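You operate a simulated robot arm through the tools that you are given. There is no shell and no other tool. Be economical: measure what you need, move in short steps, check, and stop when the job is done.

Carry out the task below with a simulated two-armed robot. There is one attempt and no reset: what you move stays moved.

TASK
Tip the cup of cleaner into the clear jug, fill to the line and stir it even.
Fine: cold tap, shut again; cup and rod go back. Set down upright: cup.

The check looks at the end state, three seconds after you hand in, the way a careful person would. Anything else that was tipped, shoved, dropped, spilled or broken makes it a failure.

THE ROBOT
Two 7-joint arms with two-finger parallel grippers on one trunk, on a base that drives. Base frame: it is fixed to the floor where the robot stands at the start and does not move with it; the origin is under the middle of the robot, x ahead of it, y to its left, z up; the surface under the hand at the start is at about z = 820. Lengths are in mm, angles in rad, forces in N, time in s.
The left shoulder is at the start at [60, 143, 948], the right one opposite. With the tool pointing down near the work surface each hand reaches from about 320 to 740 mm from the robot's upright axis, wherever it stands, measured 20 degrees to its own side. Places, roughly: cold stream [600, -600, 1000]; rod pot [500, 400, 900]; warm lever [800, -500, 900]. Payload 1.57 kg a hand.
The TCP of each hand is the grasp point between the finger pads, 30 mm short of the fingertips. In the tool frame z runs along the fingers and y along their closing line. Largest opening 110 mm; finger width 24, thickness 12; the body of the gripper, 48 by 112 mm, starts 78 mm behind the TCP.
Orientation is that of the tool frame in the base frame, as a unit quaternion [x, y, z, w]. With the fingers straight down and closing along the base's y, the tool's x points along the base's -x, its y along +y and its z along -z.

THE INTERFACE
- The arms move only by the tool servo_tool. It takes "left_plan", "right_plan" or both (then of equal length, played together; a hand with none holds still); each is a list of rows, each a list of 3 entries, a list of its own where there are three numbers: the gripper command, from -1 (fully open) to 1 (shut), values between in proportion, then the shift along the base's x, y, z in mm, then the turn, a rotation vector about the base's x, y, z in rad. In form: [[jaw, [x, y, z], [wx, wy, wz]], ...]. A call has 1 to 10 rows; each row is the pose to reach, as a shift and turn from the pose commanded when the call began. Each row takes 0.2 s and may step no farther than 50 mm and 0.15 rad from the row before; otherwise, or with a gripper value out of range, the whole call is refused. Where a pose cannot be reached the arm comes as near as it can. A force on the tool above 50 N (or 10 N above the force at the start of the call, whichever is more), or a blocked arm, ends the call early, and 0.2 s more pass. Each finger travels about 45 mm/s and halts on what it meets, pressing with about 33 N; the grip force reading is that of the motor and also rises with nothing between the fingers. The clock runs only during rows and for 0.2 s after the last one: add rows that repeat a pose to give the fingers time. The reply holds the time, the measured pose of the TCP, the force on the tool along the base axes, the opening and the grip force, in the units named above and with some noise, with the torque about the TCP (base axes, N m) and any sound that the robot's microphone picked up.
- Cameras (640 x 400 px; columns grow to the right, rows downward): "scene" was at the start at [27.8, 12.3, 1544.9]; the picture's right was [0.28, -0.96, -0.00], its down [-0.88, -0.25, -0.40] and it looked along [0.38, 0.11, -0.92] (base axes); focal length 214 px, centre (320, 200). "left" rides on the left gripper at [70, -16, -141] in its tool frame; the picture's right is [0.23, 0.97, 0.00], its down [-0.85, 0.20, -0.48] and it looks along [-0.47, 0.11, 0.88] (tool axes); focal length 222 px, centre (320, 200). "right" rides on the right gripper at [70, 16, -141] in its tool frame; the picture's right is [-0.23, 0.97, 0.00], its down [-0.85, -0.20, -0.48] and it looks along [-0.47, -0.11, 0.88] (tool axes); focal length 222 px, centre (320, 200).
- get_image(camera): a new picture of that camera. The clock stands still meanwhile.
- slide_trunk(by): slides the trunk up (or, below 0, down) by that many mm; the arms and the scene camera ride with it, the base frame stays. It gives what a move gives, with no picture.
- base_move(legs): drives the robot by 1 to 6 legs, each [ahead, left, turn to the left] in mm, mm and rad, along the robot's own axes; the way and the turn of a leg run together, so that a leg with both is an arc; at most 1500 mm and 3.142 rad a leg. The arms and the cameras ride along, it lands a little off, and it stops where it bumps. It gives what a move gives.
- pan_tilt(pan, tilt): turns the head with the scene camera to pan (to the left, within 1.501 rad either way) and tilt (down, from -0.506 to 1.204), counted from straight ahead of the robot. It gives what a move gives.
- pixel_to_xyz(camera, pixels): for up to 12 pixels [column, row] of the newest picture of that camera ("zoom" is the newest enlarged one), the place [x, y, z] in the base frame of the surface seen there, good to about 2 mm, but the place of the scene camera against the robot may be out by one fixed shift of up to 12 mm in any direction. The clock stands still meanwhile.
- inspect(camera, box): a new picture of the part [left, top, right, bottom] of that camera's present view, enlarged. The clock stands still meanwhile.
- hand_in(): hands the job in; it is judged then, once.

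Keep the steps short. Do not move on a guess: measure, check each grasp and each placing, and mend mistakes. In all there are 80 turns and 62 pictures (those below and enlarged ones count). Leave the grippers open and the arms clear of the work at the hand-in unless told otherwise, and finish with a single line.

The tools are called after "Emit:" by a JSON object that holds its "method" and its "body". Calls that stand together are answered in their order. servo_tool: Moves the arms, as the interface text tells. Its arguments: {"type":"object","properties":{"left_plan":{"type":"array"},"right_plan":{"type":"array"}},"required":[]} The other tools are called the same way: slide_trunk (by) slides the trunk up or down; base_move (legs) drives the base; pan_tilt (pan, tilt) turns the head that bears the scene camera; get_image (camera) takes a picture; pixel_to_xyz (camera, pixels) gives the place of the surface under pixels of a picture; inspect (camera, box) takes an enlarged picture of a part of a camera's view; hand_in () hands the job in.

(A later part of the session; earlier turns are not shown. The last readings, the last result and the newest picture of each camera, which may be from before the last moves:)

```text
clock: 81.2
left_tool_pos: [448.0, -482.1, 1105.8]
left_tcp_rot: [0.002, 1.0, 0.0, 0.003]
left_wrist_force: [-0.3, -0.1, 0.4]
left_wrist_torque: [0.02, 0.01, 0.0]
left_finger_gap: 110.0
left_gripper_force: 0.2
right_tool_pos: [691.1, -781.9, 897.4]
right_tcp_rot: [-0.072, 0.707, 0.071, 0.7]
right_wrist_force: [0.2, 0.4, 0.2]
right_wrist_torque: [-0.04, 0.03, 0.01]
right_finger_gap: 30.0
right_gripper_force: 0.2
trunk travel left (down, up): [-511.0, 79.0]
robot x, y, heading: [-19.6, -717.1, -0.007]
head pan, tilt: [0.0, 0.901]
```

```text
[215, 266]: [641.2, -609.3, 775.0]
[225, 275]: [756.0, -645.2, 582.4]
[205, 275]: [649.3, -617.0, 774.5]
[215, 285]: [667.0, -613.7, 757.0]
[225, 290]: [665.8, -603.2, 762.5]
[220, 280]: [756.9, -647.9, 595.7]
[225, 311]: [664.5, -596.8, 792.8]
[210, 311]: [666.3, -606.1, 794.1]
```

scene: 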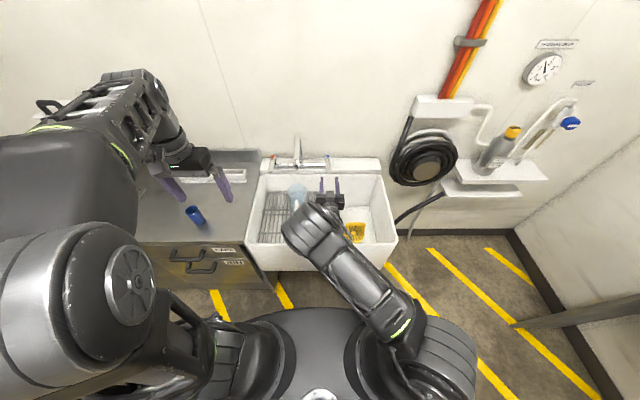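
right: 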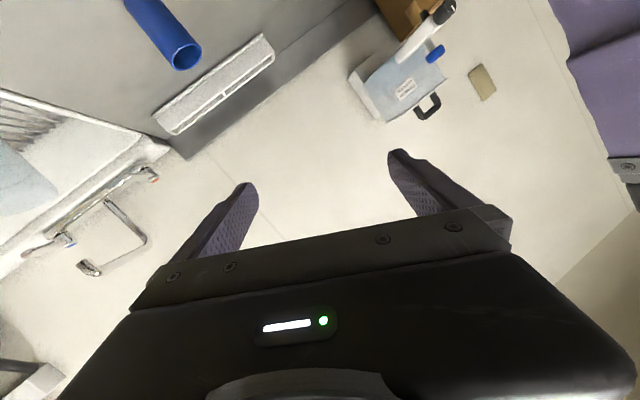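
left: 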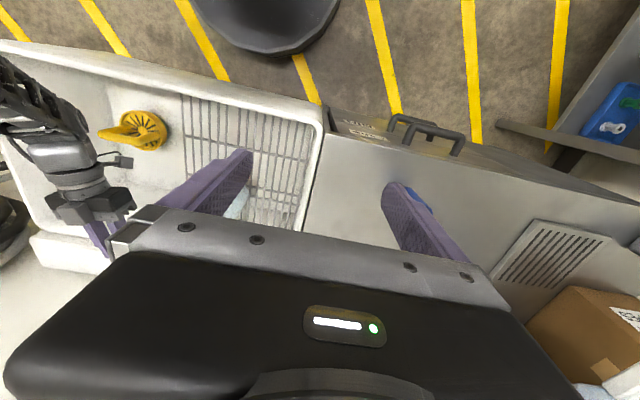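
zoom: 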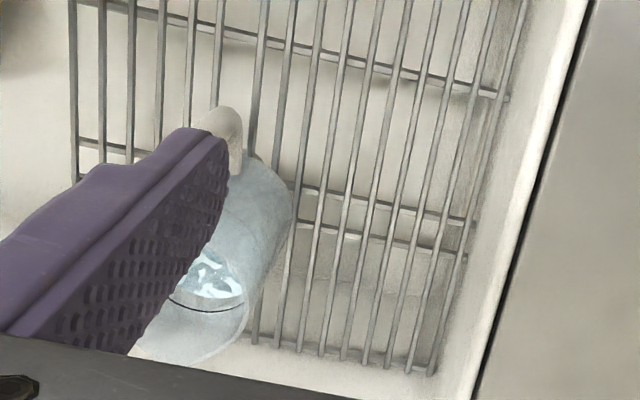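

Level 775, rate 1.37 mm/s, 18 mm left. I wait 10 s more (→≈789) and re-measure before shutting.

Emit:
{"method": "servo_tool", "body": {"right_plan": [[0.45, [0, 0, 0], [0, 0, 0]], [0.45, [0, 0, 0], [0, 0, 0]], [0.45, [0, 0, 0], [0, 0, 0]], [0.45, [0, 0, 0], [0, 0, 0]], [0.45, [0, 0, 0], [0, 0, 0]], [0.45, [0, 0, 0], [0, 0, 0]], [0.45, [0, 0, 0], [0, 0, 0]], [0.45, [0, 0, 0], [0, 0, 0]], [0.45, [0, 0, 0], [0, 0, 0]], [0.45, [0, 0, 0], [0, 0, 0]]]}}

Emit:
{"method": "servo_tool", "body": {"right_plan": [[0.45, [0, 0, 0], [0, 0, 0]], [0.45, [0, 0, 0], [0, 0, 0]], [0.45, [0, 0, 0], [0, 0, 0]], [0.45, [0, 0, 0], [0, 0, 0]], [0.45, [0, 0, 0], [0, 0, 0]], [0.45, [0, 0, 0], [0, 0, 0]], [0.45, [0, 0, 0], [0, 0, 0]], [0.45, [0, 0, 0], [0, 0, 0]], [0.45, [0, 0, 0], [0, 0, 0]], [0.45, [0, 0, 0], [0, 0, 0]]]}}

Emit:
{"method": "servo_tool", "body": {"right_plan": [[0.45, [0, 0, 0], [0, 0, 0]], [0.45, [0, 0, 0], [0, 0, 0]], [0.45, [0, 0, 0], [0, 0, 0]], [0.45, [0, 0, 0], [0, 0, 0]], [0.45, [0, 0, 0], [0, 0, 0]], [0.45, [0, 0, 0], [0, 0, 0]], [0.45, [0, 0, 0], [0, 0, 0]], [0.45, [0, 0, 0], [0, 0, 0]], [0.45, [0, 0, 0], [0, 0, 0]], [0.45, [0, 0, 0], [0, 0, 0]]]}}

Emit:
{"method": "servo_tool", "body": {"right_plan": [[0.45, [0, 0, 0], [0, 0, 0]], [0.45, [0, 0, 0], [0, 0, 0]], [0.45, [0, 0, 0], [0, 0, 0]], [0.45, [0, 0, 0], [0, 0, 0]], [0.45, [0, 0, 0], [0, 0, 0]], [0.45, [0, 0, 0], [0, 0, 0]], [0.45, [0, 0, 0], [0, 0, 0]], [0.45, [0, 0, 0], [0, 0, 0]], [0.45, [0, 0, 0], [0, 0, 0]], [0.45, [0, 0, 0], [0, 0, 0]]]}}

Emit:
{"method": "servo_tool", "body": {"right_plan": [[0.45, [0, 0, 0], [0, 0, 0]], [0.45, [0, 0, 0], [0, 0, 0]], [0.45, [0, 0, 0], [0, 0, 0]], [0.45, [0, 0, 0], [0, 0, 0]]]}}

Emit:
{"method": "inspect", "body": {"camera": "left", "box": [230, 165, 310, 225]}}

Emit:
{"method": "pixel_to_xyz", "body": {"camera": "zoom", "pixels": [[150, 150], [180, 190], [200, 170], [220, 190], [160, 210], [200, 210], [240, 215], [180, 170], [230, 245], [200, 247]]}}

```text
clock: 83.4
left_tool_pos: [447.5, -481.7, 1105.3]
left_tcp_rot: [0.003, 1.0, -0.001, 0.002]
left_wrist_force: [-1.0, 0.0, -0.5]
left_wrist_torque: [0.02, 0.01, 0.0]
left_finger_gap: 110.0
left_gripper_force: 0.1
right_tool_pos: [690.4, -780.3, 898.0]
right_tcp_rot: [-0.073, 0.706, 0.072, 0.701]
right_wrist_force: [0.0, 0.9, 0.0]
right_wrist_torque: [-0.03, 0.0, 0.0]
right_finger_gap: 30.4
right_gripper_force: 0.1
trunk travel left (down, up): [-511.0, 79.0]
robot x, y, heading: [-22.2, -715.2, -0.004]
head pan, tilt: [0.0, 0.901]
```

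```text
clock: 85.6
left_tool_pos: [448.4, -482.2, 1105.0]
left_tcp_rot: [0.002, 1.0, 0.0, 0.002]
left_wrist_force: [0.0, 1.0, 0.7]
left_wrist_torque: [-0.02, 0.03, 0.02]
left_finger_gap: 110.3
left_gripper_force: 0.1
right_tool_pos: [690.9, -781.6, 897.2]
right_tcp_rot: [-0.073, 0.707, 0.072, 0.7]
right_wrist_force: [0.7, 0.2, 0.6]
right_wrist_torque: [0.0, 0.02, 0.04]
right_finger_gap: 30.2
right_gripper_force: 0.1
trunk travel left (down, up): [-511.0, 79.0]
robot x, y, heading: [-18.7, -719.9, -0.003]
head pan, tilt: [0.0, 0.901]
```

```text
clock: 87.8
left_tool_pos: [449.4, -483.1, 1106.8]
left_tcp_rot: [0.004, 1.0, 0.0, 0.003]
left_wrist_force: [0.1, 0.5, 0.7]
left_wrist_torque: [0.01, -0.04, 0.01]
left_finger_gap: 110.1
left_gripper_force: 0.1
right_tool_pos: [690.2, -781.4, 897.4]
right_tcp_rot: [-0.072, 0.706, 0.071, 0.701]
right_wrist_force: [-0.1, 0.3, 0.3]
right_wrist_torque: [0.02, 0.0, 0.0]
right_finger_gap: 30.0
right_gripper_force: 0.0
trunk travel left (down, up): [-511.0, 79.0]
robot x, y, heading: [-18.0, -715.2, -0.003]
head pan, tilt: [0.0, 0.901]
```

```text
clock: 90.0
left_tool_pos: [447.7, -482.6, 1107.0]
left_tcp_rot: [0.003, 1.0, 0.0, 0.002]
left_wrist_force: [0.4, -0.7, 0.1]
left_wrist_torque: [0.03, 0.0, -0.01]
left_finger_gap: 109.9
left_gripper_force: 0.1
right_tool_pos: [691.3, -782.5, 897.3]
right_tcp_rot: [-0.073, 0.706, 0.072, 0.7]
right_wrist_force: [0.3, -0.1, -0.2]
right_wrist_torque: [-0.06, -0.02, 0.02]
right_finger_gap: 30.1
right_gripper_force: 0.0
trunk travel left (down, up): [-511.0, 79.0]
robot x, y, heading: [-19.4, -715.9, -0.005]
head pan, tilt: [0.0, 0.901]
```

```text
clock: 91.0
left_tool_pos: [448.3, -482.2, 1104.6]
left_tcp_rot: [0.002, 1.0, 0.0, 0.002]
left_wrist_force: [0.0, -0.4, -0.1]
left_wrist_torque: [-0.01, 0.01, 0.01]
left_finger_gap: 110.1
left_gripper_force: 0.1
right_tool_pos: [689.8, -780.7, 896.7]
right_tcp_rot: [-0.073, 0.706, 0.072, 0.7]
right_wrist_force: [0.0, 0.4, 0.5]
right_wrist_torque: [-0.01, -0.02, 0.0]
right_finger_gap: 30.3
right_gripper_force: 0.1
trunk travel left (down, up): [-511.0, 79.0]
robot x, y, heading: [-26.5, -715.8, -0.003]
head pan, tilt: [0.0, 0.901]
```

```text
6.67 times, centred on (270, 195) of left
```

zoom: 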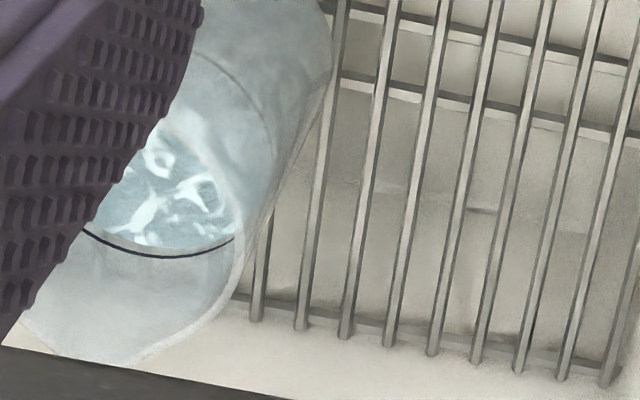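

```text
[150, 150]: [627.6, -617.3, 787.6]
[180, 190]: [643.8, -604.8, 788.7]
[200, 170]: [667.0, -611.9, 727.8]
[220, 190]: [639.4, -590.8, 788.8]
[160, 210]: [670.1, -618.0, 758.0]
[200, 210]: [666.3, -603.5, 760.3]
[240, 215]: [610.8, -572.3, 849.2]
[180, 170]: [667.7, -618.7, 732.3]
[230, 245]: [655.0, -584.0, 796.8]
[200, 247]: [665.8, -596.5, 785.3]
```

Level 788.7 versus line ≈792.7. I wait ≈1.6 s more, then sweep the lever back to its shut stop.

Emit:
{"method": "servo_tool", "body": {"right_plan": [[0.45, [0, 0, 0], [0, 0, 0]], [0.45, [0, 0, 0], [0, 0, 0]], [0.45, [0, 0, 0], [0, 0, 0]], [0.45, [0, 0, 0], [0, 0, 0]], [0.45, [0, 0, 0], [0, 0, 0]], [0.45, [0, 0, 0], [0, 0, 0]], [0.45, [0, 0, 0], [0, 0, 0]]]}}

Emit:
{"method": "servo_tool", "body": {"right_plan": [[0.45, [0, 8, 0], [0, 0, -0.05]], [0.45, [0, 18, 0], [0, 0, -0.1]], [0.45, [0, 28, 0], [0, 0, -0.15]], [0.45, [0, 37, 0], [0, 0, -0.2]], [0.45, [0, 37, 0], [0, 0, -0.2]]]}}

Emit:
{"method": "inspect", "body": {"camera": "scene", "box": [276, 135, 376, 215]}}

```text
clock: 92.6
left_tool_pos: [449.4, -482.5, 1104.8]
left_tcp_rot: [0.002, 1.0, 0.0, 0.003]
left_wrist_force: [-0.1, -0.4, 1.0]
left_wrist_torque: [0.03, 0.03, 0.0]
left_finger_gap: 110.0
left_gripper_force: 0.0
right_tool_pos: [690.2, -781.8, 896.4]
right_tcp_rot: [-0.072, 0.706, 0.071, 0.701]
right_wrist_force: [-0.3, -0.1, -0.1]
right_wrist_torque: [0.03, 0.0, 0.02]
right_finger_gap: 30.2
right_gripper_force: 0.1
trunk travel left (down, up): [-511.0, 79.0]
robot x, y, heading: [-20.0, -720.3, -0.004]
head pan, tilt: [0.0, 0.901]
```

```text
clock: 93.8
left_tool_pos: [448.7, -483.0, 1106.3]
left_tcp_rot: [0.002, 1.0, 0.001, 0.003]
left_wrist_force: [-0.4, -0.3, 0.1]
left_wrist_torque: [-0.03, 0.03, -0.01]
left_finger_gap: 110.1
left_gripper_force: 0.2
right_tool_pos: [691.1, -749.8, 896.8]
right_tcp_rot: [0.0, 0.71, 0.0, 0.705]
right_wrist_force: [4.4, -18.3, 3.8]
right_wrist_torque: [-0.18, -0.08, -0.42]
right_finger_gap: 46.5
right_gripper_force: 9.5
trunk travel left (down, up): [-511.0, 79.0]
robot x, y, heading: [-18.8, -715.9, -0.001]
head pan, tilt: [0.0, 0.901]
```

```text
5.00 times, centred on (326, 175) of scene
```

zoom: 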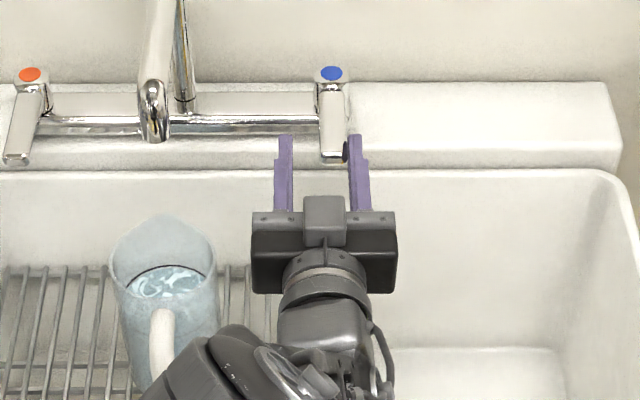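

The stream has stopped. I measure surface and line in this view.

Emit:
{"method": "pixel_to_xyz", "body": {"camera": "zoom", "pixels": [[165, 280], [180, 283], [145, 283], [150, 290], [175, 275], [165, 266], [185, 268], [145, 269], [190, 285], [160, 288]]}}

Emit:
{"method": "inspect", "body": {"camera": "left", "box": [230, 165, 310, 225]}}

Emit:
{"method": "pixel_to_xyz", "body": {"camera": "left", "pixels": [[252, 187], [258, 190], [250, 195], [262, 193]]}}

Emit:
{"method": "pixel_to_xyz", "body": {"camera": "zoom", "pixels": [[150, 150], [180, 190], [200, 180], [220, 190], [160, 220], [190, 220], [220, 210], [180, 170], [170, 254], [150, 255], [200, 248], [130, 250]]}}

```text
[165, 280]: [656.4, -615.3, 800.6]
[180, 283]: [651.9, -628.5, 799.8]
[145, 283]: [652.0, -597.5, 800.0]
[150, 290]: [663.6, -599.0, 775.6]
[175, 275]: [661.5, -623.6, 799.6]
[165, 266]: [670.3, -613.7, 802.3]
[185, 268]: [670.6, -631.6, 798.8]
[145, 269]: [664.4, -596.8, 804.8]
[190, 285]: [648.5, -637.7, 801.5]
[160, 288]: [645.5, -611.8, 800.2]
```

```text
6.67 times, centred on (270, 195) of left
```

zoom: 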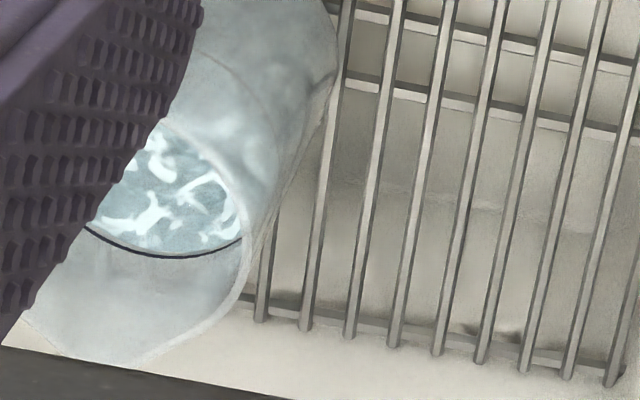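

```text
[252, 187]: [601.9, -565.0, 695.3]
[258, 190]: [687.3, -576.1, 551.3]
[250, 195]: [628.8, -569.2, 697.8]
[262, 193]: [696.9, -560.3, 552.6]
```

```text
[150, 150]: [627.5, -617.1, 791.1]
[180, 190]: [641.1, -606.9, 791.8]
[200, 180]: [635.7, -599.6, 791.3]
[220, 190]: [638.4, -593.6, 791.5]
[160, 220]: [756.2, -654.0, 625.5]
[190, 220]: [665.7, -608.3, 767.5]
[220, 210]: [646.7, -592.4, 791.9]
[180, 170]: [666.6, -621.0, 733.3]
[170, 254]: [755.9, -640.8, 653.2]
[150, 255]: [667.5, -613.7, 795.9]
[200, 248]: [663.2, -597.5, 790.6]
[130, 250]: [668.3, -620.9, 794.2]
```

Surface 791.5 and line ≈793: at the line within measurement. The tap is shut. I open the jaws slightly, centre, and back the base 130 mm out, then raise trunk and look.

Emit:
{"method": "servo_tool", "body": {"right_plan": [[0.1, [0, -6, 0], [0, 0, 0]], [0, [0, -8, 0], [0, 0, 0]], [0, [0, -8, 0], [0, 0, 0]]]}}

Emit:
{"method": "base_move", "body": {"legs": [[-130, 0, 0]]}}

Emit:
{"method": "slide_trunk", "body": {"by": 76}}

Emit:
{"method": "servo_tool", "body": {"right_plan": [[0, [0, 10, 30], [0, 0, 0]], [0, [0, 20, 60], [0, 0, 0]], [0, [0, 20, 90], [0, 0, 0]], [0, [0, 20, 110], [0, 0, 0]]]}}

Emit:
{"method": "pan_tilt", "body": {"pan": 0.3, "tilt": 0.75}}

Emit:
{"method": "get_image", "body": {"camera": "scene"}}

```text
clock: 94.6
left_tool_pos: [448.3, -481.8, 1104.8]
left_tcp_rot: [0.001, 1.0, -0.001, 0.003]
left_wrist_force: [-0.6, -1.0, -0.6]
left_wrist_torque: [0.01, 0.02, 0.02]
left_finger_gap: 109.9
left_gripper_force: 0.2
right_tool_pos: [690.7, -751.4, 895.9]
right_tcp_rot: [-0.003, 0.71, 0.002, 0.705]
right_wrist_force: [-0.4, 0.3, -0.2]
right_wrist_torque: [0.01, 0.03, -0.01]
right_finger_gap: 55.1
right_gripper_force: 0.1
trunk travel left (down, up): [-511.0, 79.0]
robot x, y, heading: [-18.1, -718.1, -0.004]
head pan, tilt: [0.0, 0.901]
```

```text
clock: 95.8
left_tool_pos: [322.0, -482.2, 1105.4]
left_tcp_rot: [0.003, 1.0, 0.0, 0.003]
left_wrist_force: [0.0, -0.7, 0.8]
left_wrist_torque: [-0.03, -0.03, 0.01]
left_finger_gap: 110.1
left_gripper_force: 0.0
right_tool_pos: [564.6, -752.4, 897.1]
right_tcp_rot: [-0.001, 0.709, 0.001, 0.705]
right_wrist_force: [0.0, -1.0, 0.7]
right_wrist_torque: [0.0, 0.01, -0.02]
right_finger_gap: 55.0
right_gripper_force: 0.1
trunk travel left (down, up): [-511.0, 79.0]
robot x, y, heading: [-145.7, -717.3, -0.003]
head pan, tilt: [0.0, 0.901]
```

```text
clock: 97.0
left_tool_pos: [322.3, -481.4, 1181.5]
left_tcp_rot: [0.003, 1.0, 0.001, 0.003]
left_wrist_force: [-0.2, 0.3, 0.2]
left_wrist_torque: [0.02, 0.0, -0.03]
left_finger_gap: 109.7
left_gripper_force: 0.1
right_tool_pos: [564.8, -752.2, 972.9]
right_tcp_rot: [-0.002, 0.71, 0.002, 0.705]
right_wrist_force: [0.8, -1.0, 0.1]
right_wrist_torque: [0.01, 0.01, -0.01]
right_finger_gap: 55.1
right_gripper_force: 0.1
trunk travel left (down, up): [-587.0, 3.0]
robot x, y, heading: [-146.0, -719.4, -0.009]
head pan, tilt: [0.0, 0.901]
```

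```text
clock: 98.0
left_tool_pos: [321.9, -482.2, 1182.3]
left_tcp_rot: [0.002, 1.0, 0.0, 0.002]
left_wrist_force: [-0.5, 0.1, -0.3]
left_wrist_torque: [0.02, 0.03, -0.03]
left_finger_gap: 110.2
left_gripper_force: 0.0
right_tool_pos: [563.9, -730.7, 1082.5]
right_tcp_rot: [-0.002, 0.709, 0.002, 0.705]
right_wrist_force: [0.6, -0.5, 0.9]
right_wrist_torque: [0.0, -0.03, -0.01]
right_finger_gap: 55.1
right_gripper_force: 0.1
trunk travel left (down, up): [-587.0, 3.0]
robot x, y, heading: [-149.8, -716.8, -0.006]
head pan, tilt: [0.0, 0.901]
```

```text
clock: 98.8
left_tool_pos: [322.3, -482.5, 1181.1]
left_tcp_rot: [0.003, 1.0, 0.0, 0.002]
left_wrist_force: [0.4, 0.3, 0.8]
left_wrist_torque: [0.03, -0.03, 0.01]
left_finger_gap: 109.9
left_gripper_force: 0.0
right_tool_pos: [565.5, -731.0, 1081.6]
right_tcp_rot: [-0.002, 0.71, 0.002, 0.705]
right_wrist_force: [0.1, -0.4, 0.3]
right_wrist_torque: [0.04, 0.03, -0.01]
right_finger_gap: 54.9
right_gripper_force: 0.0
trunk travel left (down, up): [-587.0, 3.0]
robot x, y, heading: [-146.1, -717.2, -0.008]
head pan, tilt: [0.3, 0.75]
```

```text
13 pictures are left
```

scene: 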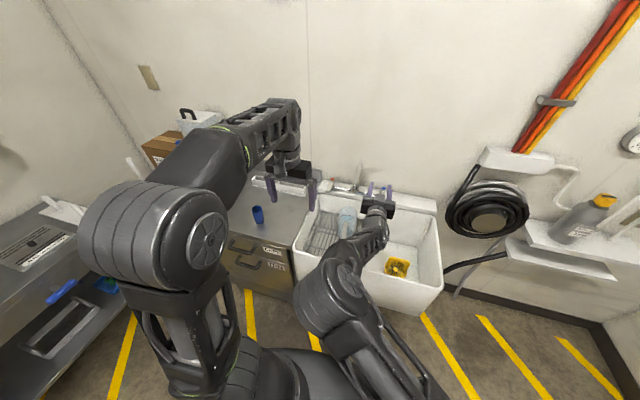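

Rod end shows at scene (132,165). I measure rod, left bench edge and boxes to plan the drive left.

Emit:
{"method": "pixel_to_xyz", "body": {"camera": "scene", "pixels": [[129, 160], [133, 167], [137, 175], [60, 240], [90, 265], [110, 290], [160, 148], [200, 115], [185, 112], [258, 210], [70, 310], [120, 300]]}}

```text
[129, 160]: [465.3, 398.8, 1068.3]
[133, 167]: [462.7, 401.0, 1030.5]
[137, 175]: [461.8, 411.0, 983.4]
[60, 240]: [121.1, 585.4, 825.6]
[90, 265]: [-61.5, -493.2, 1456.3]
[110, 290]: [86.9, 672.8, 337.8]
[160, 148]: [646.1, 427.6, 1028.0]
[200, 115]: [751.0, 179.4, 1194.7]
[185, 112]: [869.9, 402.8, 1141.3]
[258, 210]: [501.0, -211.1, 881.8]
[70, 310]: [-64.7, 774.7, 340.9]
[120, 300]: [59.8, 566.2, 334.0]
```

The rod stands nearly upright, top near (465,405,1065). I fold the right hand back to fingers-down and closer, so it is clear of the box and bottles on the left part of the counter.

Emit:
{"method": "servo_tool", "body": {"right_plan": [[0, [-10, -10, 5], [0, 0.15, 0]], [0, [-25, -20, 10], [0, 0.3, 0]], [0, [-40, -30, 15], [0, 0.45, 0]], [0, [-55, -40, 20], [0, 0.6, 0]], [0, [-75, -50, 25], [0, 0.75, 0]], [0, [-95, -60, 30], [0, 0.9, 0]], [0, [-115, -70, 35], [0, 1.05, 0]], [0, [-135, -80, 40], [0, 1.2, 0]], [0, [-155, -90, 45], [0, 1.35, 0]], [0, [-175, -100, 50], [0, 1.5, 0]]]}}

Emit:
{"method": "base_move", "body": {"legs": [[0, 880, 0]]}}

Emit:
{"method": "pan_tilt", "body": {"pan": 0.35, "tilt": 0.8}}

Emit:
{"method": "get_image", "body": {"camera": "left"}}

```text
clock: 101.0
left_tool_pos: [322.1, -481.8, 1180.9]
left_tcp_rot: [0.003, 1.0, 0.0, 0.003]
left_wrist_force: [-0.2, 0.4, 0.2]
left_wrist_torque: [0.02, -0.04, 0.02]
left_finger_gap: 110.0
left_gripper_force: 0.2
right_tool_pos: [390.0, -830.1, 1133.4]
right_tcp_rot: [-0.001, 0.999, 0.002, 0.032]
right_wrist_force: [-0.4, 0.2, 0.7]
right_wrist_torque: [0.0, 0.0, -0.04]
right_finger_gap: 54.8
right_gripper_force: 0.0
trunk travel left (down, up): [-587.0, 3.0]
robot x, y, heading: [-146.4, -716.6, -0.003]
head pan, tilt: [0.3, 0.75]
```

```text
clock: 105.6
left_tool_pos: [321.9, 399.9, 1182.2]
left_tcp_rot: [-0.002, 1.0, 0.0, 0.003]
left_wrist_force: [0.4, -0.1, 1.2]
left_wrist_torque: [0.02, -0.01, 0.0]
left_finger_gap: 110.0
left_gripper_force: 0.1
right_tool_pos: [392.6, 51.9, 1134.1]
right_tcp_rot: [-0.004, 0.999, 0.001, 0.033]
right_wrist_force: [0.1, 0.0, -0.4]
right_wrist_torque: [0.03, -0.04, -0.01]
right_finger_gap: 54.9
right_gripper_force: 0.1
trunk travel left (down, up): [-587.0, 3.0]
robot x, y, heading: [-143.2, 159.4, 0.001]
head pan, tilt: [0.3, 0.75]
```

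```text
clock: 106.2
left_tool_pos: [321.3, 399.6, 1181.1]
left_tcp_rot: [-0.002, 1.0, 0.0, 0.003]
left_wrist_force: [-0.4, 0.7, -1.2]
left_wrist_torque: [0.01, -0.03, -0.03]
left_finger_gap: 110.0
left_gripper_force: 0.0
right_tool_pos: [391.7, 50.4, 1133.1]
right_tcp_rot: [-0.005, 0.999, 0.001, 0.032]
right_wrist_force: [0.0, 0.9, -1.0]
right_wrist_torque: [0.0, 0.01, 0.01]
right_finger_gap: 55.1
right_gripper_force: 0.1
trunk travel left (down, up): [-587.0, 3.0]
robot x, y, heading: [-143.0, 161.2, 0.006]
head pan, tilt: [0.351, 0.799]
```

```text
12 pictures are left
```

left: 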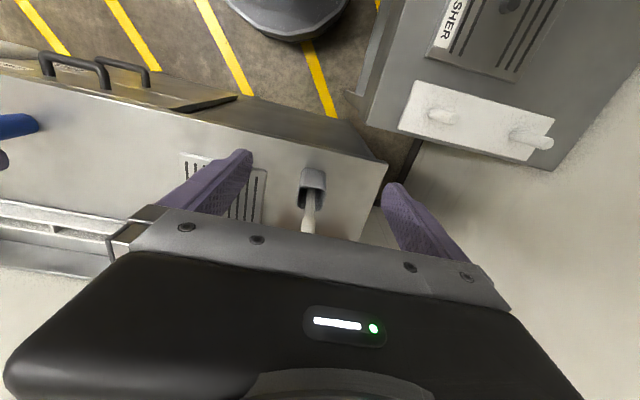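

The pot is at left-view (312,185) with the rod rising from it to (307,230). I measure it with this camera.

Emit:
{"method": "pixel_to_xyz", "body": {"camera": "left", "pixels": [[307, 229], [308, 220], [310, 210], [311, 200], [312, 192], [302, 180], [325, 180], [314, 172], [305, 195], [322, 195]]}}

Emit:
{"method": "inspect", "body": {"camera": "scene", "box": [240, 80, 400, 240]}}

```text
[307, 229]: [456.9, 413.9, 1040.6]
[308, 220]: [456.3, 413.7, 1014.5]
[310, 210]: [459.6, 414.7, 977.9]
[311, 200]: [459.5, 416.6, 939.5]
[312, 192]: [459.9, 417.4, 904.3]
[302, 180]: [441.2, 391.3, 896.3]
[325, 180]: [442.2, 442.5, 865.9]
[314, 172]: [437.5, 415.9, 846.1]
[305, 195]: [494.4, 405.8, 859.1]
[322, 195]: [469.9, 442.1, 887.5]
```

```text
2.50 times, centred on (320, 160) of scene
```

zoom: 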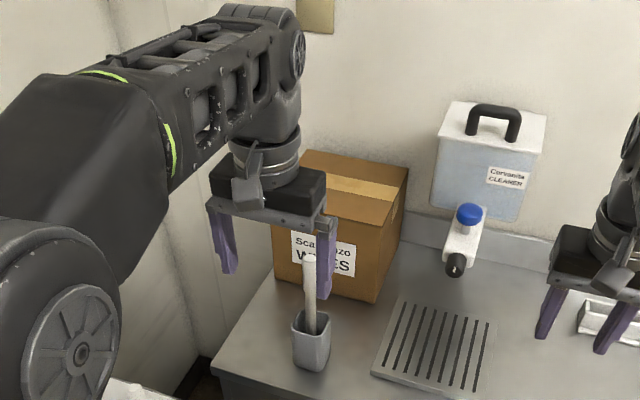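

Rod axis ≈(466,414), nearly vertical, top ≈1065. I move the left hand above it, still high, then check from its camera.

Emit:
{"method": "servo_tool", "body": {"left_plan": [[-1, [35, 4, 0], [0, 0, 0]], [-1, [70, 8, 0], [0, 0, 0]], [-1, [105, 12, 0], [0, 0, 0]], [-1, [144, 14, 0], [0, 0, 0]], [-1, [144, 14, -40], [0, 0, 0]], [-0.4, [144, 14, -70], [0, 0, 0]], [-0.4, [144, 14, -70], [0, 0, 0]]]}}

Emit:
{"method": "get_image", "body": {"camera": "left"}}

```text
clock: 107.8
left_tool_pos: [440.9, 432.5, 1124.1]
left_tcp_rot: [-0.002, 1.0, 0.0, 0.005]
left_wrist_force: [-0.8, 1.2, -0.8]
left_wrist_torque: [-0.06, -0.05, -0.01]
left_finger_gap: 77.1
left_gripper_force: 0.1
left hand out of reach, approached as far as the arm can: row 1, 2, 3, 4, 5, 6, 7
right_tool_pos: [391.8, 54.0, 1133.2]
right_tcp_rot: [-0.004, 0.999, 0.001, 0.032]
right_wrist_force: [-0.7, 1.0, -0.1]
right_wrist_torque: [-0.06, -0.03, -0.03]
right_finger_gap: 54.8
right_gripper_force: 0.1
trunk travel left (down, up): [-587.0, 3.0]
robot x, y, heading: [-142.5, 159.4, 0.001]
head pan, tilt: [0.351, 0.799]
```

```text
10 pictures are left
```

left: 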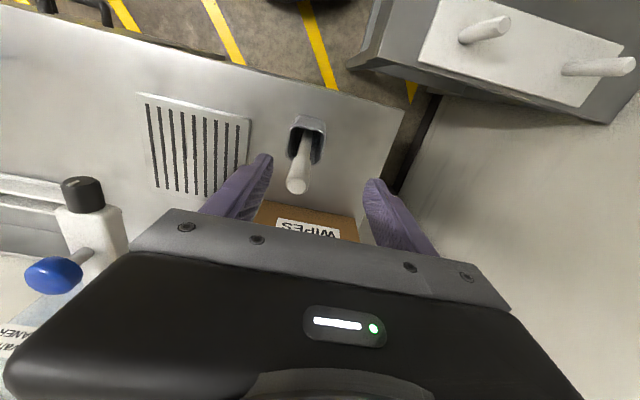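

The hand was reach-limited at (441,432). I measure the rod top and drive ahead 80 mm to be better placed — the fingertips (≈1094) clear the rod top (≈1065).

Emit:
{"method": "pixel_to_xyz", "body": {"camera": "left", "pixels": [[298, 186], [298, 180], [292, 188], [305, 187], [300, 165], [303, 145], [308, 128]]}}

Emit:
{"method": "servo_tool", "body": {"left_plan": [[-0.4, [-20, -10, 10], [0, 0, 0]], [-0.4, [-45, -20, 15], [0, 0, 0]], [-0.4, [-45, -20, 15], [0, 0, 0]]]}}

Emit:
{"method": "base_move", "body": {"legs": [[70, 0, 0]]}}

```text
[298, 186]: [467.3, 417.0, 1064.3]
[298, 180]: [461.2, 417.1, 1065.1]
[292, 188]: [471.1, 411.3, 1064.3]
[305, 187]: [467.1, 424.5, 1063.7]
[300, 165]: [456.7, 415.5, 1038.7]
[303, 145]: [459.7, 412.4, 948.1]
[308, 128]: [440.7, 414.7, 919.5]
```

```text
clock: 108.6
left_tool_pos: [397.5, 408.4, 1140.2]
left_tcp_rot: [-0.002, 1.0, 0.0, 0.002]
left_wrist_force: [0.4, -0.8, -0.2]
left_wrist_torque: [0.02, -0.01, -0.01]
left_finger_gap: 77.0
left_gripper_force: 0.1
right_tool_pos: [392.6, 52.3, 1132.6]
right_tcp_rot: [-0.004, 0.999, 0.002, 0.032]
right_wrist_force: [0.2, 0.4, 0.2]
right_wrist_torque: [-0.02, 0.02, 0.03]
right_finger_gap: 55.0
right_gripper_force: 0.0
trunk travel left (down, up): [-587.0, 3.0]
robot x, y, heading: [-142.4, 161.8, -0.0]
head pan, tilt: [0.351, 0.799]
```

```text
clock: 109.7
left_tool_pos: [468.7, 408.4, 1139.6]
left_tcp_rot: [-0.001, 1.0, 0.001, 0.003]
left_wrist_force: [-0.5, 0.0, 0.2]
left_wrist_torque: [0.0, 0.03, -0.02]
left_finger_gap: 77.3
left_gripper_force: 0.0
right_tool_pos: [463.3, 51.9, 1132.0]
right_tcp_rot: [-0.004, 1.0, 0.002, 0.031]
right_wrist_force: [0.4, -0.2, -0.9]
right_wrist_torque: [0.02, 0.05, 0.02]
right_finger_gap: 55.0
right_gripper_force: 0.1
trunk travel left (down, up): [-587.0, 3.0]
robot x, y, heading: [-74.6, 158.4, 0.007]
head pan, tilt: [0.351, 0.799]
```

Hand now at (469,408,1140), rod top centre (467,417,1064). I shift +8 in y, descend to z≈1034 and close on the rod.

Emit:
{"method": "servo_tool", "body": {"left_plan": [[-0.4, [-2, 8, 0], [0, 0, 0]], [-0.4, [-2, 8, -40], [0, 0, 0]], [-0.4, [-2, 8, -80], [0, 0, 0]], [-0.4, [-2, 8, -105], [0, 0, 0]], [0, [-2, 8, -105], [0, 0, 0]], [0.4, [-2, 8, -105], [0, 0, 0]], [0.8, [-2, 8, -105], [0, 0, 0]], [0.9, [-2, 8, -105], [0, 0, 0]], [0.9, [-2, 8, -105], [0, 0, 0]], [0.9, [-2, 8, -105], [0, 0, 0]]]}}

Emit:
{"method": "inspect", "body": {"camera": "scene", "box": [240, 80, 400, 240]}}

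```text
clock: 111.8
left_tool_pos: [467.6, 416.9, 1033.6]
left_tcp_rot: [0.0, 1.0, 0.0, 0.003]
left_wrist_force: [0.3, 0.2, 3.1]
left_wrist_torque: [0.25, 0.0, 0.01]
left_finger_gap: 22.7
left_gripper_force: 32.5
right_tool_pos: [461.3, 51.1, 1133.6]
right_tcp_rot: [-0.004, 0.999, 0.002, 0.033]
right_wrist_force: [-0.1, -0.6, 0.1]
right_wrist_torque: [-0.01, 0.01, 0.02]
right_finger_gap: 55.0
right_gripper_force: 0.0
trunk travel left (down, up): [-587.0, 3.0]
robot x, y, heading: [-75.7, 162.8, 0.009]
head pan, tilt: [0.351, 0.799]
```

```text
2.50 times, centred on (320, 160) of scene
```

zoom: 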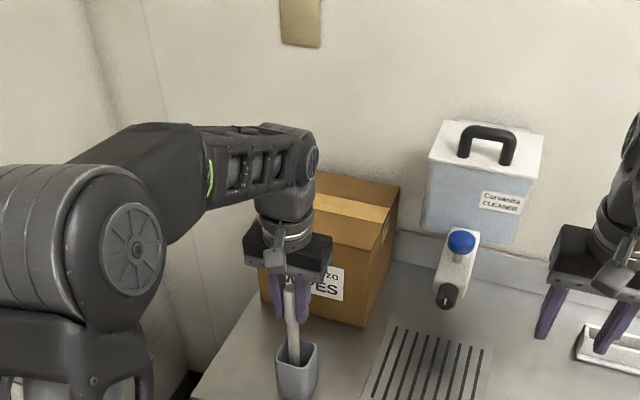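

Rod gripped (gap 22.7, 32 N). I lift straight up 100 mm.

Emit:
{"method": "servo_tool", "body": {"left_plan": [[0.9, [0, 0, 25], [0, 0, 0]], [0.9, [0, 0, 50], [0, 0, 0]], [0.9, [0, 0, 75], [0, 0, 0]], [0.9, [0, 0, 104], [0, 0, 0]], [0.9, [0, 0, 104], [0, 0, 0]]]}}

Emit:
{"method": "inspect", "body": {"camera": "scene", "box": [280, 120, 360, 240]}}

Emit:
{"method": "pixel_to_xyz", "body": {"camera": "zoom", "pixels": [[300, 180], [300, 200], [300, 220], [300, 240], [290, 200], [290, 230], [310, 260], [300, 280]]}}

```text
clock: 113.0
left_tool_pos: [464.9, 418.6, 1142.0]
left_tcp_rot: [-0.001, 1.0, 0.0, 0.002]
left_wrist_force: [-0.2, 0.3, -0.9]
left_wrist_torque: [0.06, 0.01, -0.01]
left_finger_gap: 22.9
left_gripper_force: 33.1
right_tool_pos: [462.2, 51.9, 1133.5]
right_tcp_rot: [-0.004, 0.999, 0.002, 0.033]
right_wrist_force: [0.2, -0.1, 0.6]
right_wrist_torque: [0.02, -0.01, 0.0]
right_finger_gap: 54.9
right_gripper_force: 0.1
trunk travel left (down, up): [-587.0, 3.0]
robot x, y, heading: [-72.2, 156.7, 0.006]
head pan, tilt: [0.351, 0.799]
```

```text
3.33 times, centred on (320, 180) of scene
```

zoom: 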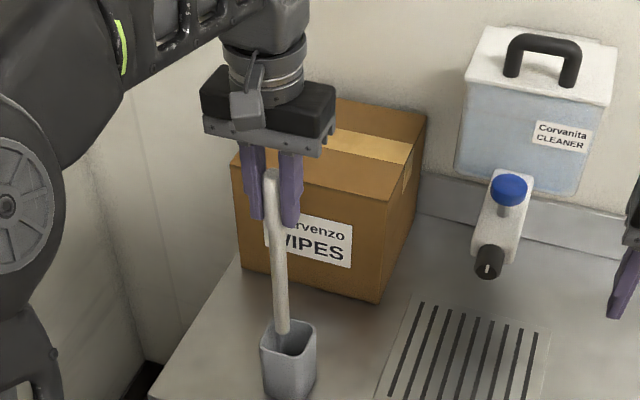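

```text
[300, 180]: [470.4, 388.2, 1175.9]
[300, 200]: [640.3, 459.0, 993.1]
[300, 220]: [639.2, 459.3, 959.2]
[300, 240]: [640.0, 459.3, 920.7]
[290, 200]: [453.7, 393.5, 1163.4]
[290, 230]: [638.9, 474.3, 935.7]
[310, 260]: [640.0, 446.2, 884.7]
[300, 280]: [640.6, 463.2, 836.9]
```

The rod end at zoom (282,330) looks just clear of the pot; I measure it.

Emit:
{"method": "pixel_to_xyz", "body": {"camera": "zoom", "pixels": [[282, 328], [281, 322], [280, 300], [277, 270], [275, 240], [270, 180], [290, 322], [285, 350], [305, 325]]}}

```text
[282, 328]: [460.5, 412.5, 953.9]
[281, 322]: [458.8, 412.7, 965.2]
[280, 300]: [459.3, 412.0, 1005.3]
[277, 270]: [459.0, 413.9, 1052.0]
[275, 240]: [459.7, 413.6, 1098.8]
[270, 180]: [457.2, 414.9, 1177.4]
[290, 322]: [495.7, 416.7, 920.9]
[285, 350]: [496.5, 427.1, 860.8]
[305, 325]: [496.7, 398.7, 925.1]
```

Rod tip ≈200 mm below the TCP and clear of the pot. I back off 70 mm and drive right 985 mm with the rod held high.

Emit:
{"method": "base_move", "body": {"legs": [[-70, 0, 0], [0, -985, 0]]}}

Emit:
{"method": "servo_tool", "body": {"left_plan": [[0.9, [0, 0, 0], [0, -0.1, 0]], [0.9, [0, 0, 0], [0, -0.2, 0]], [0.9, [0, 0, 0], [0, -0.3, 0]], [0.9, [0, 0, 0], [0, -0.3, 0]]]}}

Emit:
{"method": "pan_tilt", "body": {"pan": 0.2, "tilt": 0.85}}

```text
clock: 118.8
left_tool_pos: [394.8, -576.7, 1141.0]
left_tcp_rot: [0.001, 1.0, 0.0, 0.002]
left_wrist_force: [0.8, -0.8, -0.5]
left_wrist_torque: [-0.05, 0.0, 0.04]
left_finger_gap: 22.8
left_gripper_force: 33.0
right_tool_pos: [389.2, -944.1, 1133.6]
right_tcp_rot: [-0.001, 0.999, 0.002, 0.032]
right_wrist_force: [0.2, 0.5, 0.7]
right_wrist_torque: [0.05, 0.01, 0.01]
right_finger_gap: 55.0
right_gripper_force: 0.1
trunk travel left (down, up): [-587.0, 3.0]
robot x, y, heading: [-146.5, -834.1, -0.006]
head pan, tilt: [0.351, 0.799]
```

```text
clock: 119.8
left_tool_pos: [394.7, -577.4, 1140.9]
left_tcp_rot: [0.003, 0.988, 0.0, 0.152]
left_wrist_force: [0.8, 0.0, -0.3]
left_wrist_torque: [-0.05, 0.03, -0.02]
left_finger_gap: 22.8
left_gripper_force: 32.6
right_tool_pos: [389.3, -945.2, 1132.4]
right_tcp_rot: [-0.001, 1.0, 0.002, 0.031]
right_wrist_force: [0.2, -0.4, -0.4]
right_wrist_torque: [0.01, 0.01, 0.0]
right_finger_gap: 55.0
right_gripper_force: 0.0
trunk travel left (down, up): [-587.0, 3.0]
robot x, y, heading: [-150.3, -828.6, -0.001]
head pan, tilt: [0.351, 0.799]
```

```text
clock: 120.5
left_tool_pos: [395.2, -576.7, 1141.2]
left_tcp_rot: [0.001, 0.988, 0.0, 0.151]
left_wrist_force: [0.0, 0.1, -0.7]
left_wrist_torque: [0.0, -0.03, 0.01]
left_finger_gap: 22.9
left_gripper_force: 33.6
right_tool_pos: [389.3, -945.6, 1133.0]
right_tcp_rot: [-0.001, 0.999, 0.002, 0.033]
right_wrist_force: [0.4, 0.4, -1.1]
right_wrist_torque: [0.02, 0.01, 0.02]
right_finger_gap: 54.9
right_gripper_force: 0.1
trunk travel left (down, up): [-587.0, 3.0]
robot x, y, heading: [-148.3, -832.6, 0.0]
head pan, tilt: [0.201, 0.85]
```

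Leaned 0.3 rad, fingers pointing forward-down. I drive ahead 105 mm, then bring the tip over the jug mouth (TCP ≈(548,-605,1062), tip z≈871), and look.

Emit:
{"method": "base_move", "body": {"legs": [[105, 0, 0]]}}

Emit:
{"method": "servo_tool", "body": {"left_plan": [[0.9, [12, -7, 0], [0, 0, 0]], [0.9, [24, -14, -20], [0, 0, 0]], [0.9, [36, -21, -40], [0, 0, 0]], [0.9, [48, -28, -60], [0, 0, 0]], [0.9, [48, -28, -76], [0, 0, 0]], [0.9, [48, -28, -76], [0, 0, 0]]]}}

Emit:
{"method": "inspect", "body": {"camera": "scene", "box": [310, 120, 430, 220]}}

```text
clock: 121.7
left_tool_pos: [500.5, -578.2, 1140.0]
left_tcp_rot: [0.002, 0.988, 0.001, 0.152]
left_wrist_force: [0.5, -0.5, -0.7]
left_wrist_torque: [-0.06, 0.05, -0.01]
left_finger_gap: 22.8
left_gripper_force: 32.8
right_tool_pos: [493.4, -944.5, 1132.2]
right_tcp_rot: [0.0, 0.999, 0.001, 0.032]
right_wrist_force: [0.3, 0.2, -0.4]
right_wrist_torque: [0.0, 0.03, 0.0]
right_finger_gap: 54.9
right_gripper_force: 0.1
trunk travel left (down, up): [-587.0, 3.0]
robot x, y, heading: [-39.9, -833.3, -0.003]
head pan, tilt: [0.201, 0.85]
```

```text
clock: 123.1
left_tool_pos: [547.9, -605.0, 1064.4]
left_tcp_rot: [0.003, 0.988, 0.0, 0.152]
left_wrist_force: [0.9, 0.2, -0.3]
left_wrist_torque: [-0.05, 0.0, 0.0]
left_finger_gap: 22.4
left_gripper_force: 33.3
right_tool_pos: [493.6, -945.2, 1132.7]
right_tcp_rot: [-0.001, 0.999, 0.002, 0.033]
right_wrist_force: [0.7, -0.5, -0.4]
right_wrist_torque: [-0.01, 0.02, -0.02]
right_finger_gap: 55.0
right_gripper_force: 0.1
trunk travel left (down, up): [-587.0, 3.0]
robot x, y, heading: [-45.7, -829.8, -0.003]
head pan, tilt: [0.201, 0.85]
```

```text
4.00 times, centred on (370, 170) of scene
```

zoom: 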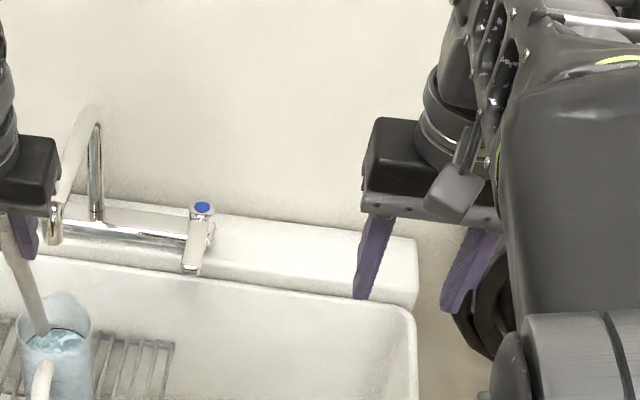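

The rod's tip, zoom (42,333), is above the jug mouth. I measure tip, rim and line to confirm.

Emit:
{"method": "pixel_to_xyz", "body": {"camera": "zoom", "pixels": [[42, 330], [38, 315], [30, 290], [22, 320], [90, 325], [60, 348], [55, 365], [75, 340], [12, 245], [55, 210], [50, 345]]}}

```text
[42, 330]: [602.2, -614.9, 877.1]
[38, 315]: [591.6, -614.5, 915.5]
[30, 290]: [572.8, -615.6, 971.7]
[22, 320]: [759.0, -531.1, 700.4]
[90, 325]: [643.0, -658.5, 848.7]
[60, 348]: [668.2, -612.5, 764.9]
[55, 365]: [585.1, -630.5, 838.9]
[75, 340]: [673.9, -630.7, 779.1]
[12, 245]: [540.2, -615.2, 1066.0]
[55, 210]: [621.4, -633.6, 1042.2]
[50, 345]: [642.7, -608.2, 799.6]
```

Tip is over the mouth centre (y within ≈3 mm). I insert along the rod's axis by 140 mm in small steps.

Emit:
{"method": "servo_tool", "body": {"left_plan": [[0.9, [6, 0, -19], [0, 0, 0]], [0.9, [12, 0, -38], [0, 0, 0]], [0.9, [18, 0, -57], [0, 0, 0]], [0.9, [24, 0, -76], [0, 0, 0]], [0.9, [30, 0, -95], [0, 0, 0]], [0.9, [36, 0, -115], [0, 0, 0]], [0.9, [41, 0, -132], [0, 0, 0]], [0.9, [41, 0, -132], [0, 0, 0]]]}}

Emit:
{"method": "pan_tilt", "body": {"pan": 0.4, "tilt": 0.85}}

Emit:
{"method": "inspect", "body": {"camera": "scene", "box": [330, 110, 450, 210]}}

```text
clock: 124.9
left_tool_pos: [588.9, -604.5, 933.5]
left_tcp_rot: [0.002, 0.989, 0.001, 0.151]
left_wrist_force: [-2.8, -0.1, -0.7]
left_wrist_torque: [-0.37, 0.53, -0.11]
left_finger_gap: 22.5
left_gripper_force: 33.0
right_tool_pos: [493.1, -945.8, 1132.2]
right_tcp_rot: [-0.001, 0.999, 0.002, 0.032]
right_wrist_force: [-0.7, 0.6, 0.3]
right_wrist_torque: [0.0, -0.02, -0.03]
right_finger_gap: 55.1
right_gripper_force: 0.0
trunk travel left (down, up): [-587.0, 3.0]
robot x, y, heading: [-40.3, -834.8, -0.002]
head pan, tilt: [0.201, 0.85]
```

```text
clock: 125.6
left_tool_pos: [589.0, -604.8, 934.5]
left_tcp_rot: [0.002, 0.988, 0.0, 0.153]
left_wrist_force: [-0.7, -0.4, -0.2]
left_wrist_torque: [0.13, 0.14, 0.03]
left_finger_gap: 22.9
left_gripper_force: 33.2
right_tool_pos: [493.5, -945.5, 1133.0]
right_tcp_rot: [-0.001, 0.999, 0.002, 0.032]
right_wrist_force: [0.5, 0.0, -0.7]
right_wrist_torque: [0.03, 0.01, 0.02]
right_finger_gap: 55.0
right_gripper_force: 0.1
trunk travel left (down, up): [-587.0, 3.0]
robot x, y, heading: [-42.9, -831.5, -0.008]
head pan, tilt: [0.4, 0.85]
```

```text
4.00 times, centred on (390, 160) of scene
```

zoom: 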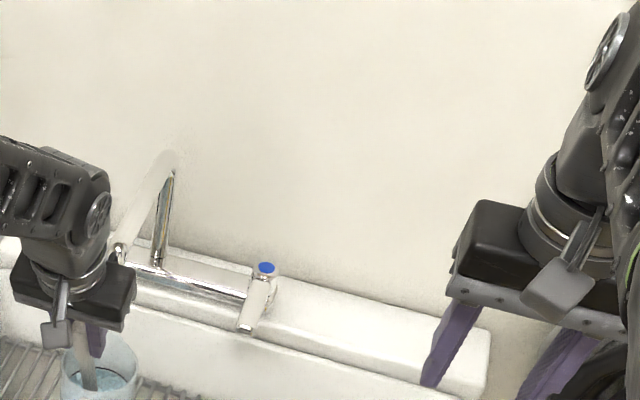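

Rod is in the liquid without contact. I stir with elliptical loops (±17 mm in y, 10 mm in x), six rounds.

Emit:
{"method": "servo_tool", "body": {"left_plan": [[0.9, [-1, 10.6, 0], [0, 0, 0]], [0.9, [-3.5, 17, -2], [0, 0, 0]], [0.9, [-6.5, 17, -5], [0, 0, 0]], [0.9, [-9, 10.6, -7], [0, 0, 0]], [0.9, [-10, 0, -8], [0, 0, 0]], [0.9, [-9, -10.6, -7], [0, 0, 0]], [0.9, [-6.5, -17, -5], [0, 0, 0]], [0.9, [-3.5, -17, -2], [0, 0, 0]], [0.9, [-1, -10.6, 0], [0, 0, 0]], [0.9, [0, 0, 0], [0, 0, 0]]]}}

Emit:
{"method": "servo_tool", "body": {"left_plan": [[0.9, [-1, 10.6, 0], [0, 0, 0]], [0.9, [-3.5, 17, -2], [0, 0, 0]], [0.9, [-6.5, 17, -5], [0, 0, 0]], [0.9, [-9, 10.6, -7], [0, 0, 0]], [0.9, [-10, 0, -8], [0, 0, 0]], [0.9, [-9, -10.6, -7], [0, 0, 0]], [0.9, [-6.5, -17, -5], [0, 0, 0]], [0.9, [-3.5, -17, -2], [0, 0, 0]], [0.9, [-1, -10.6, 0], [0, 0, 0]], [0.9, [0, 0, 0], [0, 0, 0]]]}}

Emit:
{"method": "servo_tool", "body": {"left_plan": [[0.9, [-1, 10.6, 0], [0, 0, 0]], [0.9, [-3.5, 17, -2], [0, 0, 0]], [0.9, [-6.5, 17, -5], [0, 0, 0]], [0.9, [-9, 10.6, -7], [0, 0, 0]], [0.9, [-10, 0, -8], [0, 0, 0]], [0.9, [-9, -10.6, -7], [0, 0, 0]], [0.9, [-6.5, -17, -5], [0, 0, 0]], [0.9, [-3.5, -17, -2], [0, 0, 0]], [0.9, [-1, -10.6, 0], [0, 0, 0]], [0.9, [0, 0, 0], [0, 0, 0]]]}}

Emit:
{"method": "servo_tool", "body": {"left_plan": [[0.9, [-1, 10.6, 0], [0, 0, 0]], [0.9, [-3.5, 17, -2], [0, 0, 0]], [0.9, [-6.5, 17, -5], [0, 0, 0]], [0.9, [-9, 10.6, -7], [0, 0, 0]], [0.9, [-10, 0, -8], [0, 0, 0]], [0.9, [-9, -10.6, -7], [0, 0, 0]], [0.9, [-6.5, -17, -5], [0, 0, 0]], [0.9, [-3.5, -17, -2], [0, 0, 0]], [0.9, [-1, -10.6, 0], [0, 0, 0]], [0.9, [0, 0, 0], [0, 0, 0]]]}}

Emit:
{"method": "servo_tool", "body": {"left_plan": [[0.9, [-1, 10.6, 0], [0, 0, 0]], [0.9, [-3.5, 17, -2], [0, 0, 0]], [0.9, [-6.5, 17, -5], [0, 0, 0]], [0.9, [-9, 10.6, -7], [0, 0, 0]], [0.9, [-10, 0, -8], [0, 0, 0]], [0.9, [-9, -10.6, -7], [0, 0, 0]], [0.9, [-6.5, -17, -5], [0, 0, 0]], [0.9, [-3.5, -17, -2], [0, 0, 0]], [0.9, [-1, -10.6, 0], [0, 0, 0]], [0.9, [0, 0, 0], [0, 0, 0]]]}}

Emit:
{"method": "servo_tool", "body": {"left_plan": [[0.9, [-1, 10.6, 0], [0, 0, 0]], [0.9, [-3.5, 17, -2], [0, 0, 0]], [0.9, [-6.5, 17, -5], [0, 0, 0]], [0.9, [-9, 10.6, -7], [0, 0, 0]], [0.9, [-10, 0, -8], [0, 0, 0]], [0.9, [-9, -10.6, -7], [0, 0, 0]], [0.9, [-6.5, -17, -5], [0, 0, 0]], [0.9, [-3.5, -17, -2], [0, 0, 0]], [0.9, [-1, -10.6, 0], [0, 0, 0]], [0.9, [0, 0, 0], [0, 0, 0]]]}}

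Emit:
{"method": "pan_tilt", "body": {"pan": 0.15, "tilt": 0.85}}

Emit:
{"method": "inspect", "body": {"camera": "scene", "box": [270, 150, 350, 230]}}

```text
clock: 127.8
left_tool_pos: [588.8, -606.4, 933.7]
left_tcp_rot: [0.003, 0.989, -0.001, 0.151]
left_wrist_force: [-0.9, 0.3, -0.1]
left_wrist_torque: [0.03, 0.03, 0.05]
left_finger_gap: 22.7
left_gripper_force: 33.2
right_tool_pos: [494.3, -946.0, 1133.7]
right_tcp_rot: [-0.001, 0.999, 0.002, 0.032]
right_wrist_force: [0.2, -0.4, -0.3]
right_wrist_torque: [0.03, 0.01, 0.0]
right_finger_gap: 54.7
right_gripper_force: 0.0
trunk travel left (down, up): [-587.0, 3.0]
robot x, y, heading: [-42.0, -835.3, 0.001]
head pan, tilt: [0.4, 0.85]
```

```text
clock: 130.0
left_tool_pos: [587.9, -606.4, 933.6]
left_tcp_rot: [0.003, 0.988, 0.0, 0.151]
left_wrist_force: [-0.4, -0.2, -0.3]
left_wrist_torque: [0.07, 0.02, 0.0]
left_finger_gap: 21.6
left_gripper_force: 32.8
right_tool_pos: [494.0, -945.4, 1133.1]
right_tcp_rot: [0.0, 0.999, 0.002, 0.032]
right_wrist_force: [0.4, 0.3, -0.6]
right_wrist_torque: [0.0, -0.02, -0.03]
right_finger_gap: 55.2
right_gripper_force: 0.0
trunk travel left (down, up): [-587.0, 3.0]
robot x, y, heading: [-42.4, -831.1, -0.005]
head pan, tilt: [0.4, 0.85]
```

```text
clock: 132.2
left_tool_pos: [588.4, -605.6, 933.2]
left_tcp_rot: [0.003, 0.989, 0.0, 0.151]
left_wrist_force: [0.7, 0.4, -0.5]
left_wrist_torque: [-0.01, -0.03, 0.0]
left_finger_gap: 21.3
left_gripper_force: 33.1
right_tool_pos: [493.2, -945.0, 1133.5]
right_tcp_rot: [-0.001, 0.999, 0.001, 0.032]
right_wrist_force: [0.4, 1.0, 0.3]
right_wrist_torque: [-0.02, 0.01, -0.01]
right_finger_gap: 55.0
right_gripper_force: 0.1
trunk travel left (down, up): [-587.0, 3.0]
robot x, y, heading: [-41.2, -831.5, -0.003]
head pan, tilt: [0.4, 0.85]
```

```text
clock: 134.4
left_tool_pos: [588.0, -605.6, 933.2]
left_tcp_rot: [0.003, 0.989, -0.001, 0.151]
left_wrist_force: [-0.3, 0.0, -0.1]
left_wrist_torque: [0.0, 0.01, -0.01]
left_finger_gap: 21.5
left_gripper_force: 33.6
right_tool_pos: [493.4, -946.7, 1133.2]
right_tcp_rot: [-0.001, 0.999, 0.002, 0.032]
right_wrist_force: [-0.1, -0.3, 0.6]
right_wrist_torque: [0.02, -0.03, -0.02]
right_finger_gap: 54.9
right_gripper_force: 0.1
trunk travel left (down, up): [-587.0, 3.0]
robot x, y, heading: [-41.2, -832.6, -0.004]
head pan, tilt: [0.4, 0.85]
```

```text
clock: 136.6
left_tool_pos: [590.0, -606.0, 932.6]
left_tcp_rot: [0.002, 0.988, 0.001, 0.151]
left_wrist_force: [-0.5, 0.4, -0.6]
left_wrist_torque: [-0.01, 0.02, 0.02]
left_finger_gap: 21.0
left_gripper_force: 33.1
right_tool_pos: [494.1, -944.9, 1134.1]
right_tcp_rot: [-0.001, 1.0, 0.002, 0.031]
right_wrist_force: [0.2, 0.3, 0.2]
right_wrist_torque: [0.01, -0.01, 0.03]
right_finger_gap: 55.1
right_gripper_force: 0.0
trunk travel left (down, up): [-587.0, 3.0]
robot x, y, heading: [-45.0, -834.0, 0.003]
head pan, tilt: [0.4, 0.85]
```

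```text
clock: 138.8
left_tool_pos: [588.4, -605.6, 933.1]
left_tcp_rot: [0.003, 0.989, 0.0, 0.15]
left_wrist_force: [0.4, 0.3, -1.0]
left_wrist_torque: [-0.01, 0.01, 0.03]
left_finger_gap: 21.3
left_gripper_force: 33.2
right_tool_pos: [494.2, -945.3, 1132.9]
right_tcp_rot: [-0.001, 0.999, 0.001, 0.033]
right_wrist_force: [-0.2, 0.2, -1.0]
right_wrist_torque: [-0.02, -0.02, -0.01]
right_finger_gap: 54.9
right_gripper_force: 0.1
trunk travel left (down, up): [-587.0, 3.0]
robot x, y, heading: [-42.5, -832.9, -0.006]
head pan, tilt: [0.4, 0.85]
```

```text
clock: 139.6
left_tool_pos: [588.2, -605.6, 932.1]
left_tcp_rot: [0.003, 0.988, 0.001, 0.152]
left_wrist_force: [0.3, -0.9, -0.8]
left_wrist_torque: [-0.01, 0.03, 0.01]
left_finger_gap: 21.5
left_gripper_force: 33.0
right_tool_pos: [493.5, -946.7, 1133.4]
right_tcp_rot: [-0.001, 0.999, 0.001, 0.033]
right_wrist_force: [-0.2, 0.6, -0.1]
right_wrist_torque: [0.02, -0.05, -0.02]
right_finger_gap: 55.1
right_gripper_force: 0.0
trunk travel left (down, up): [-587.0, 3.0]
robot x, y, heading: [-42.1, -832.5, 0.003]
head pan, tilt: [0.15, 0.85]
```

```text
5.00 times, centred on (310, 190) of scene
```

zoom: 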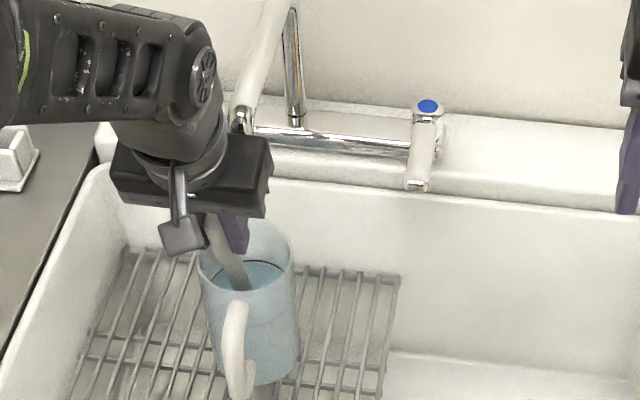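

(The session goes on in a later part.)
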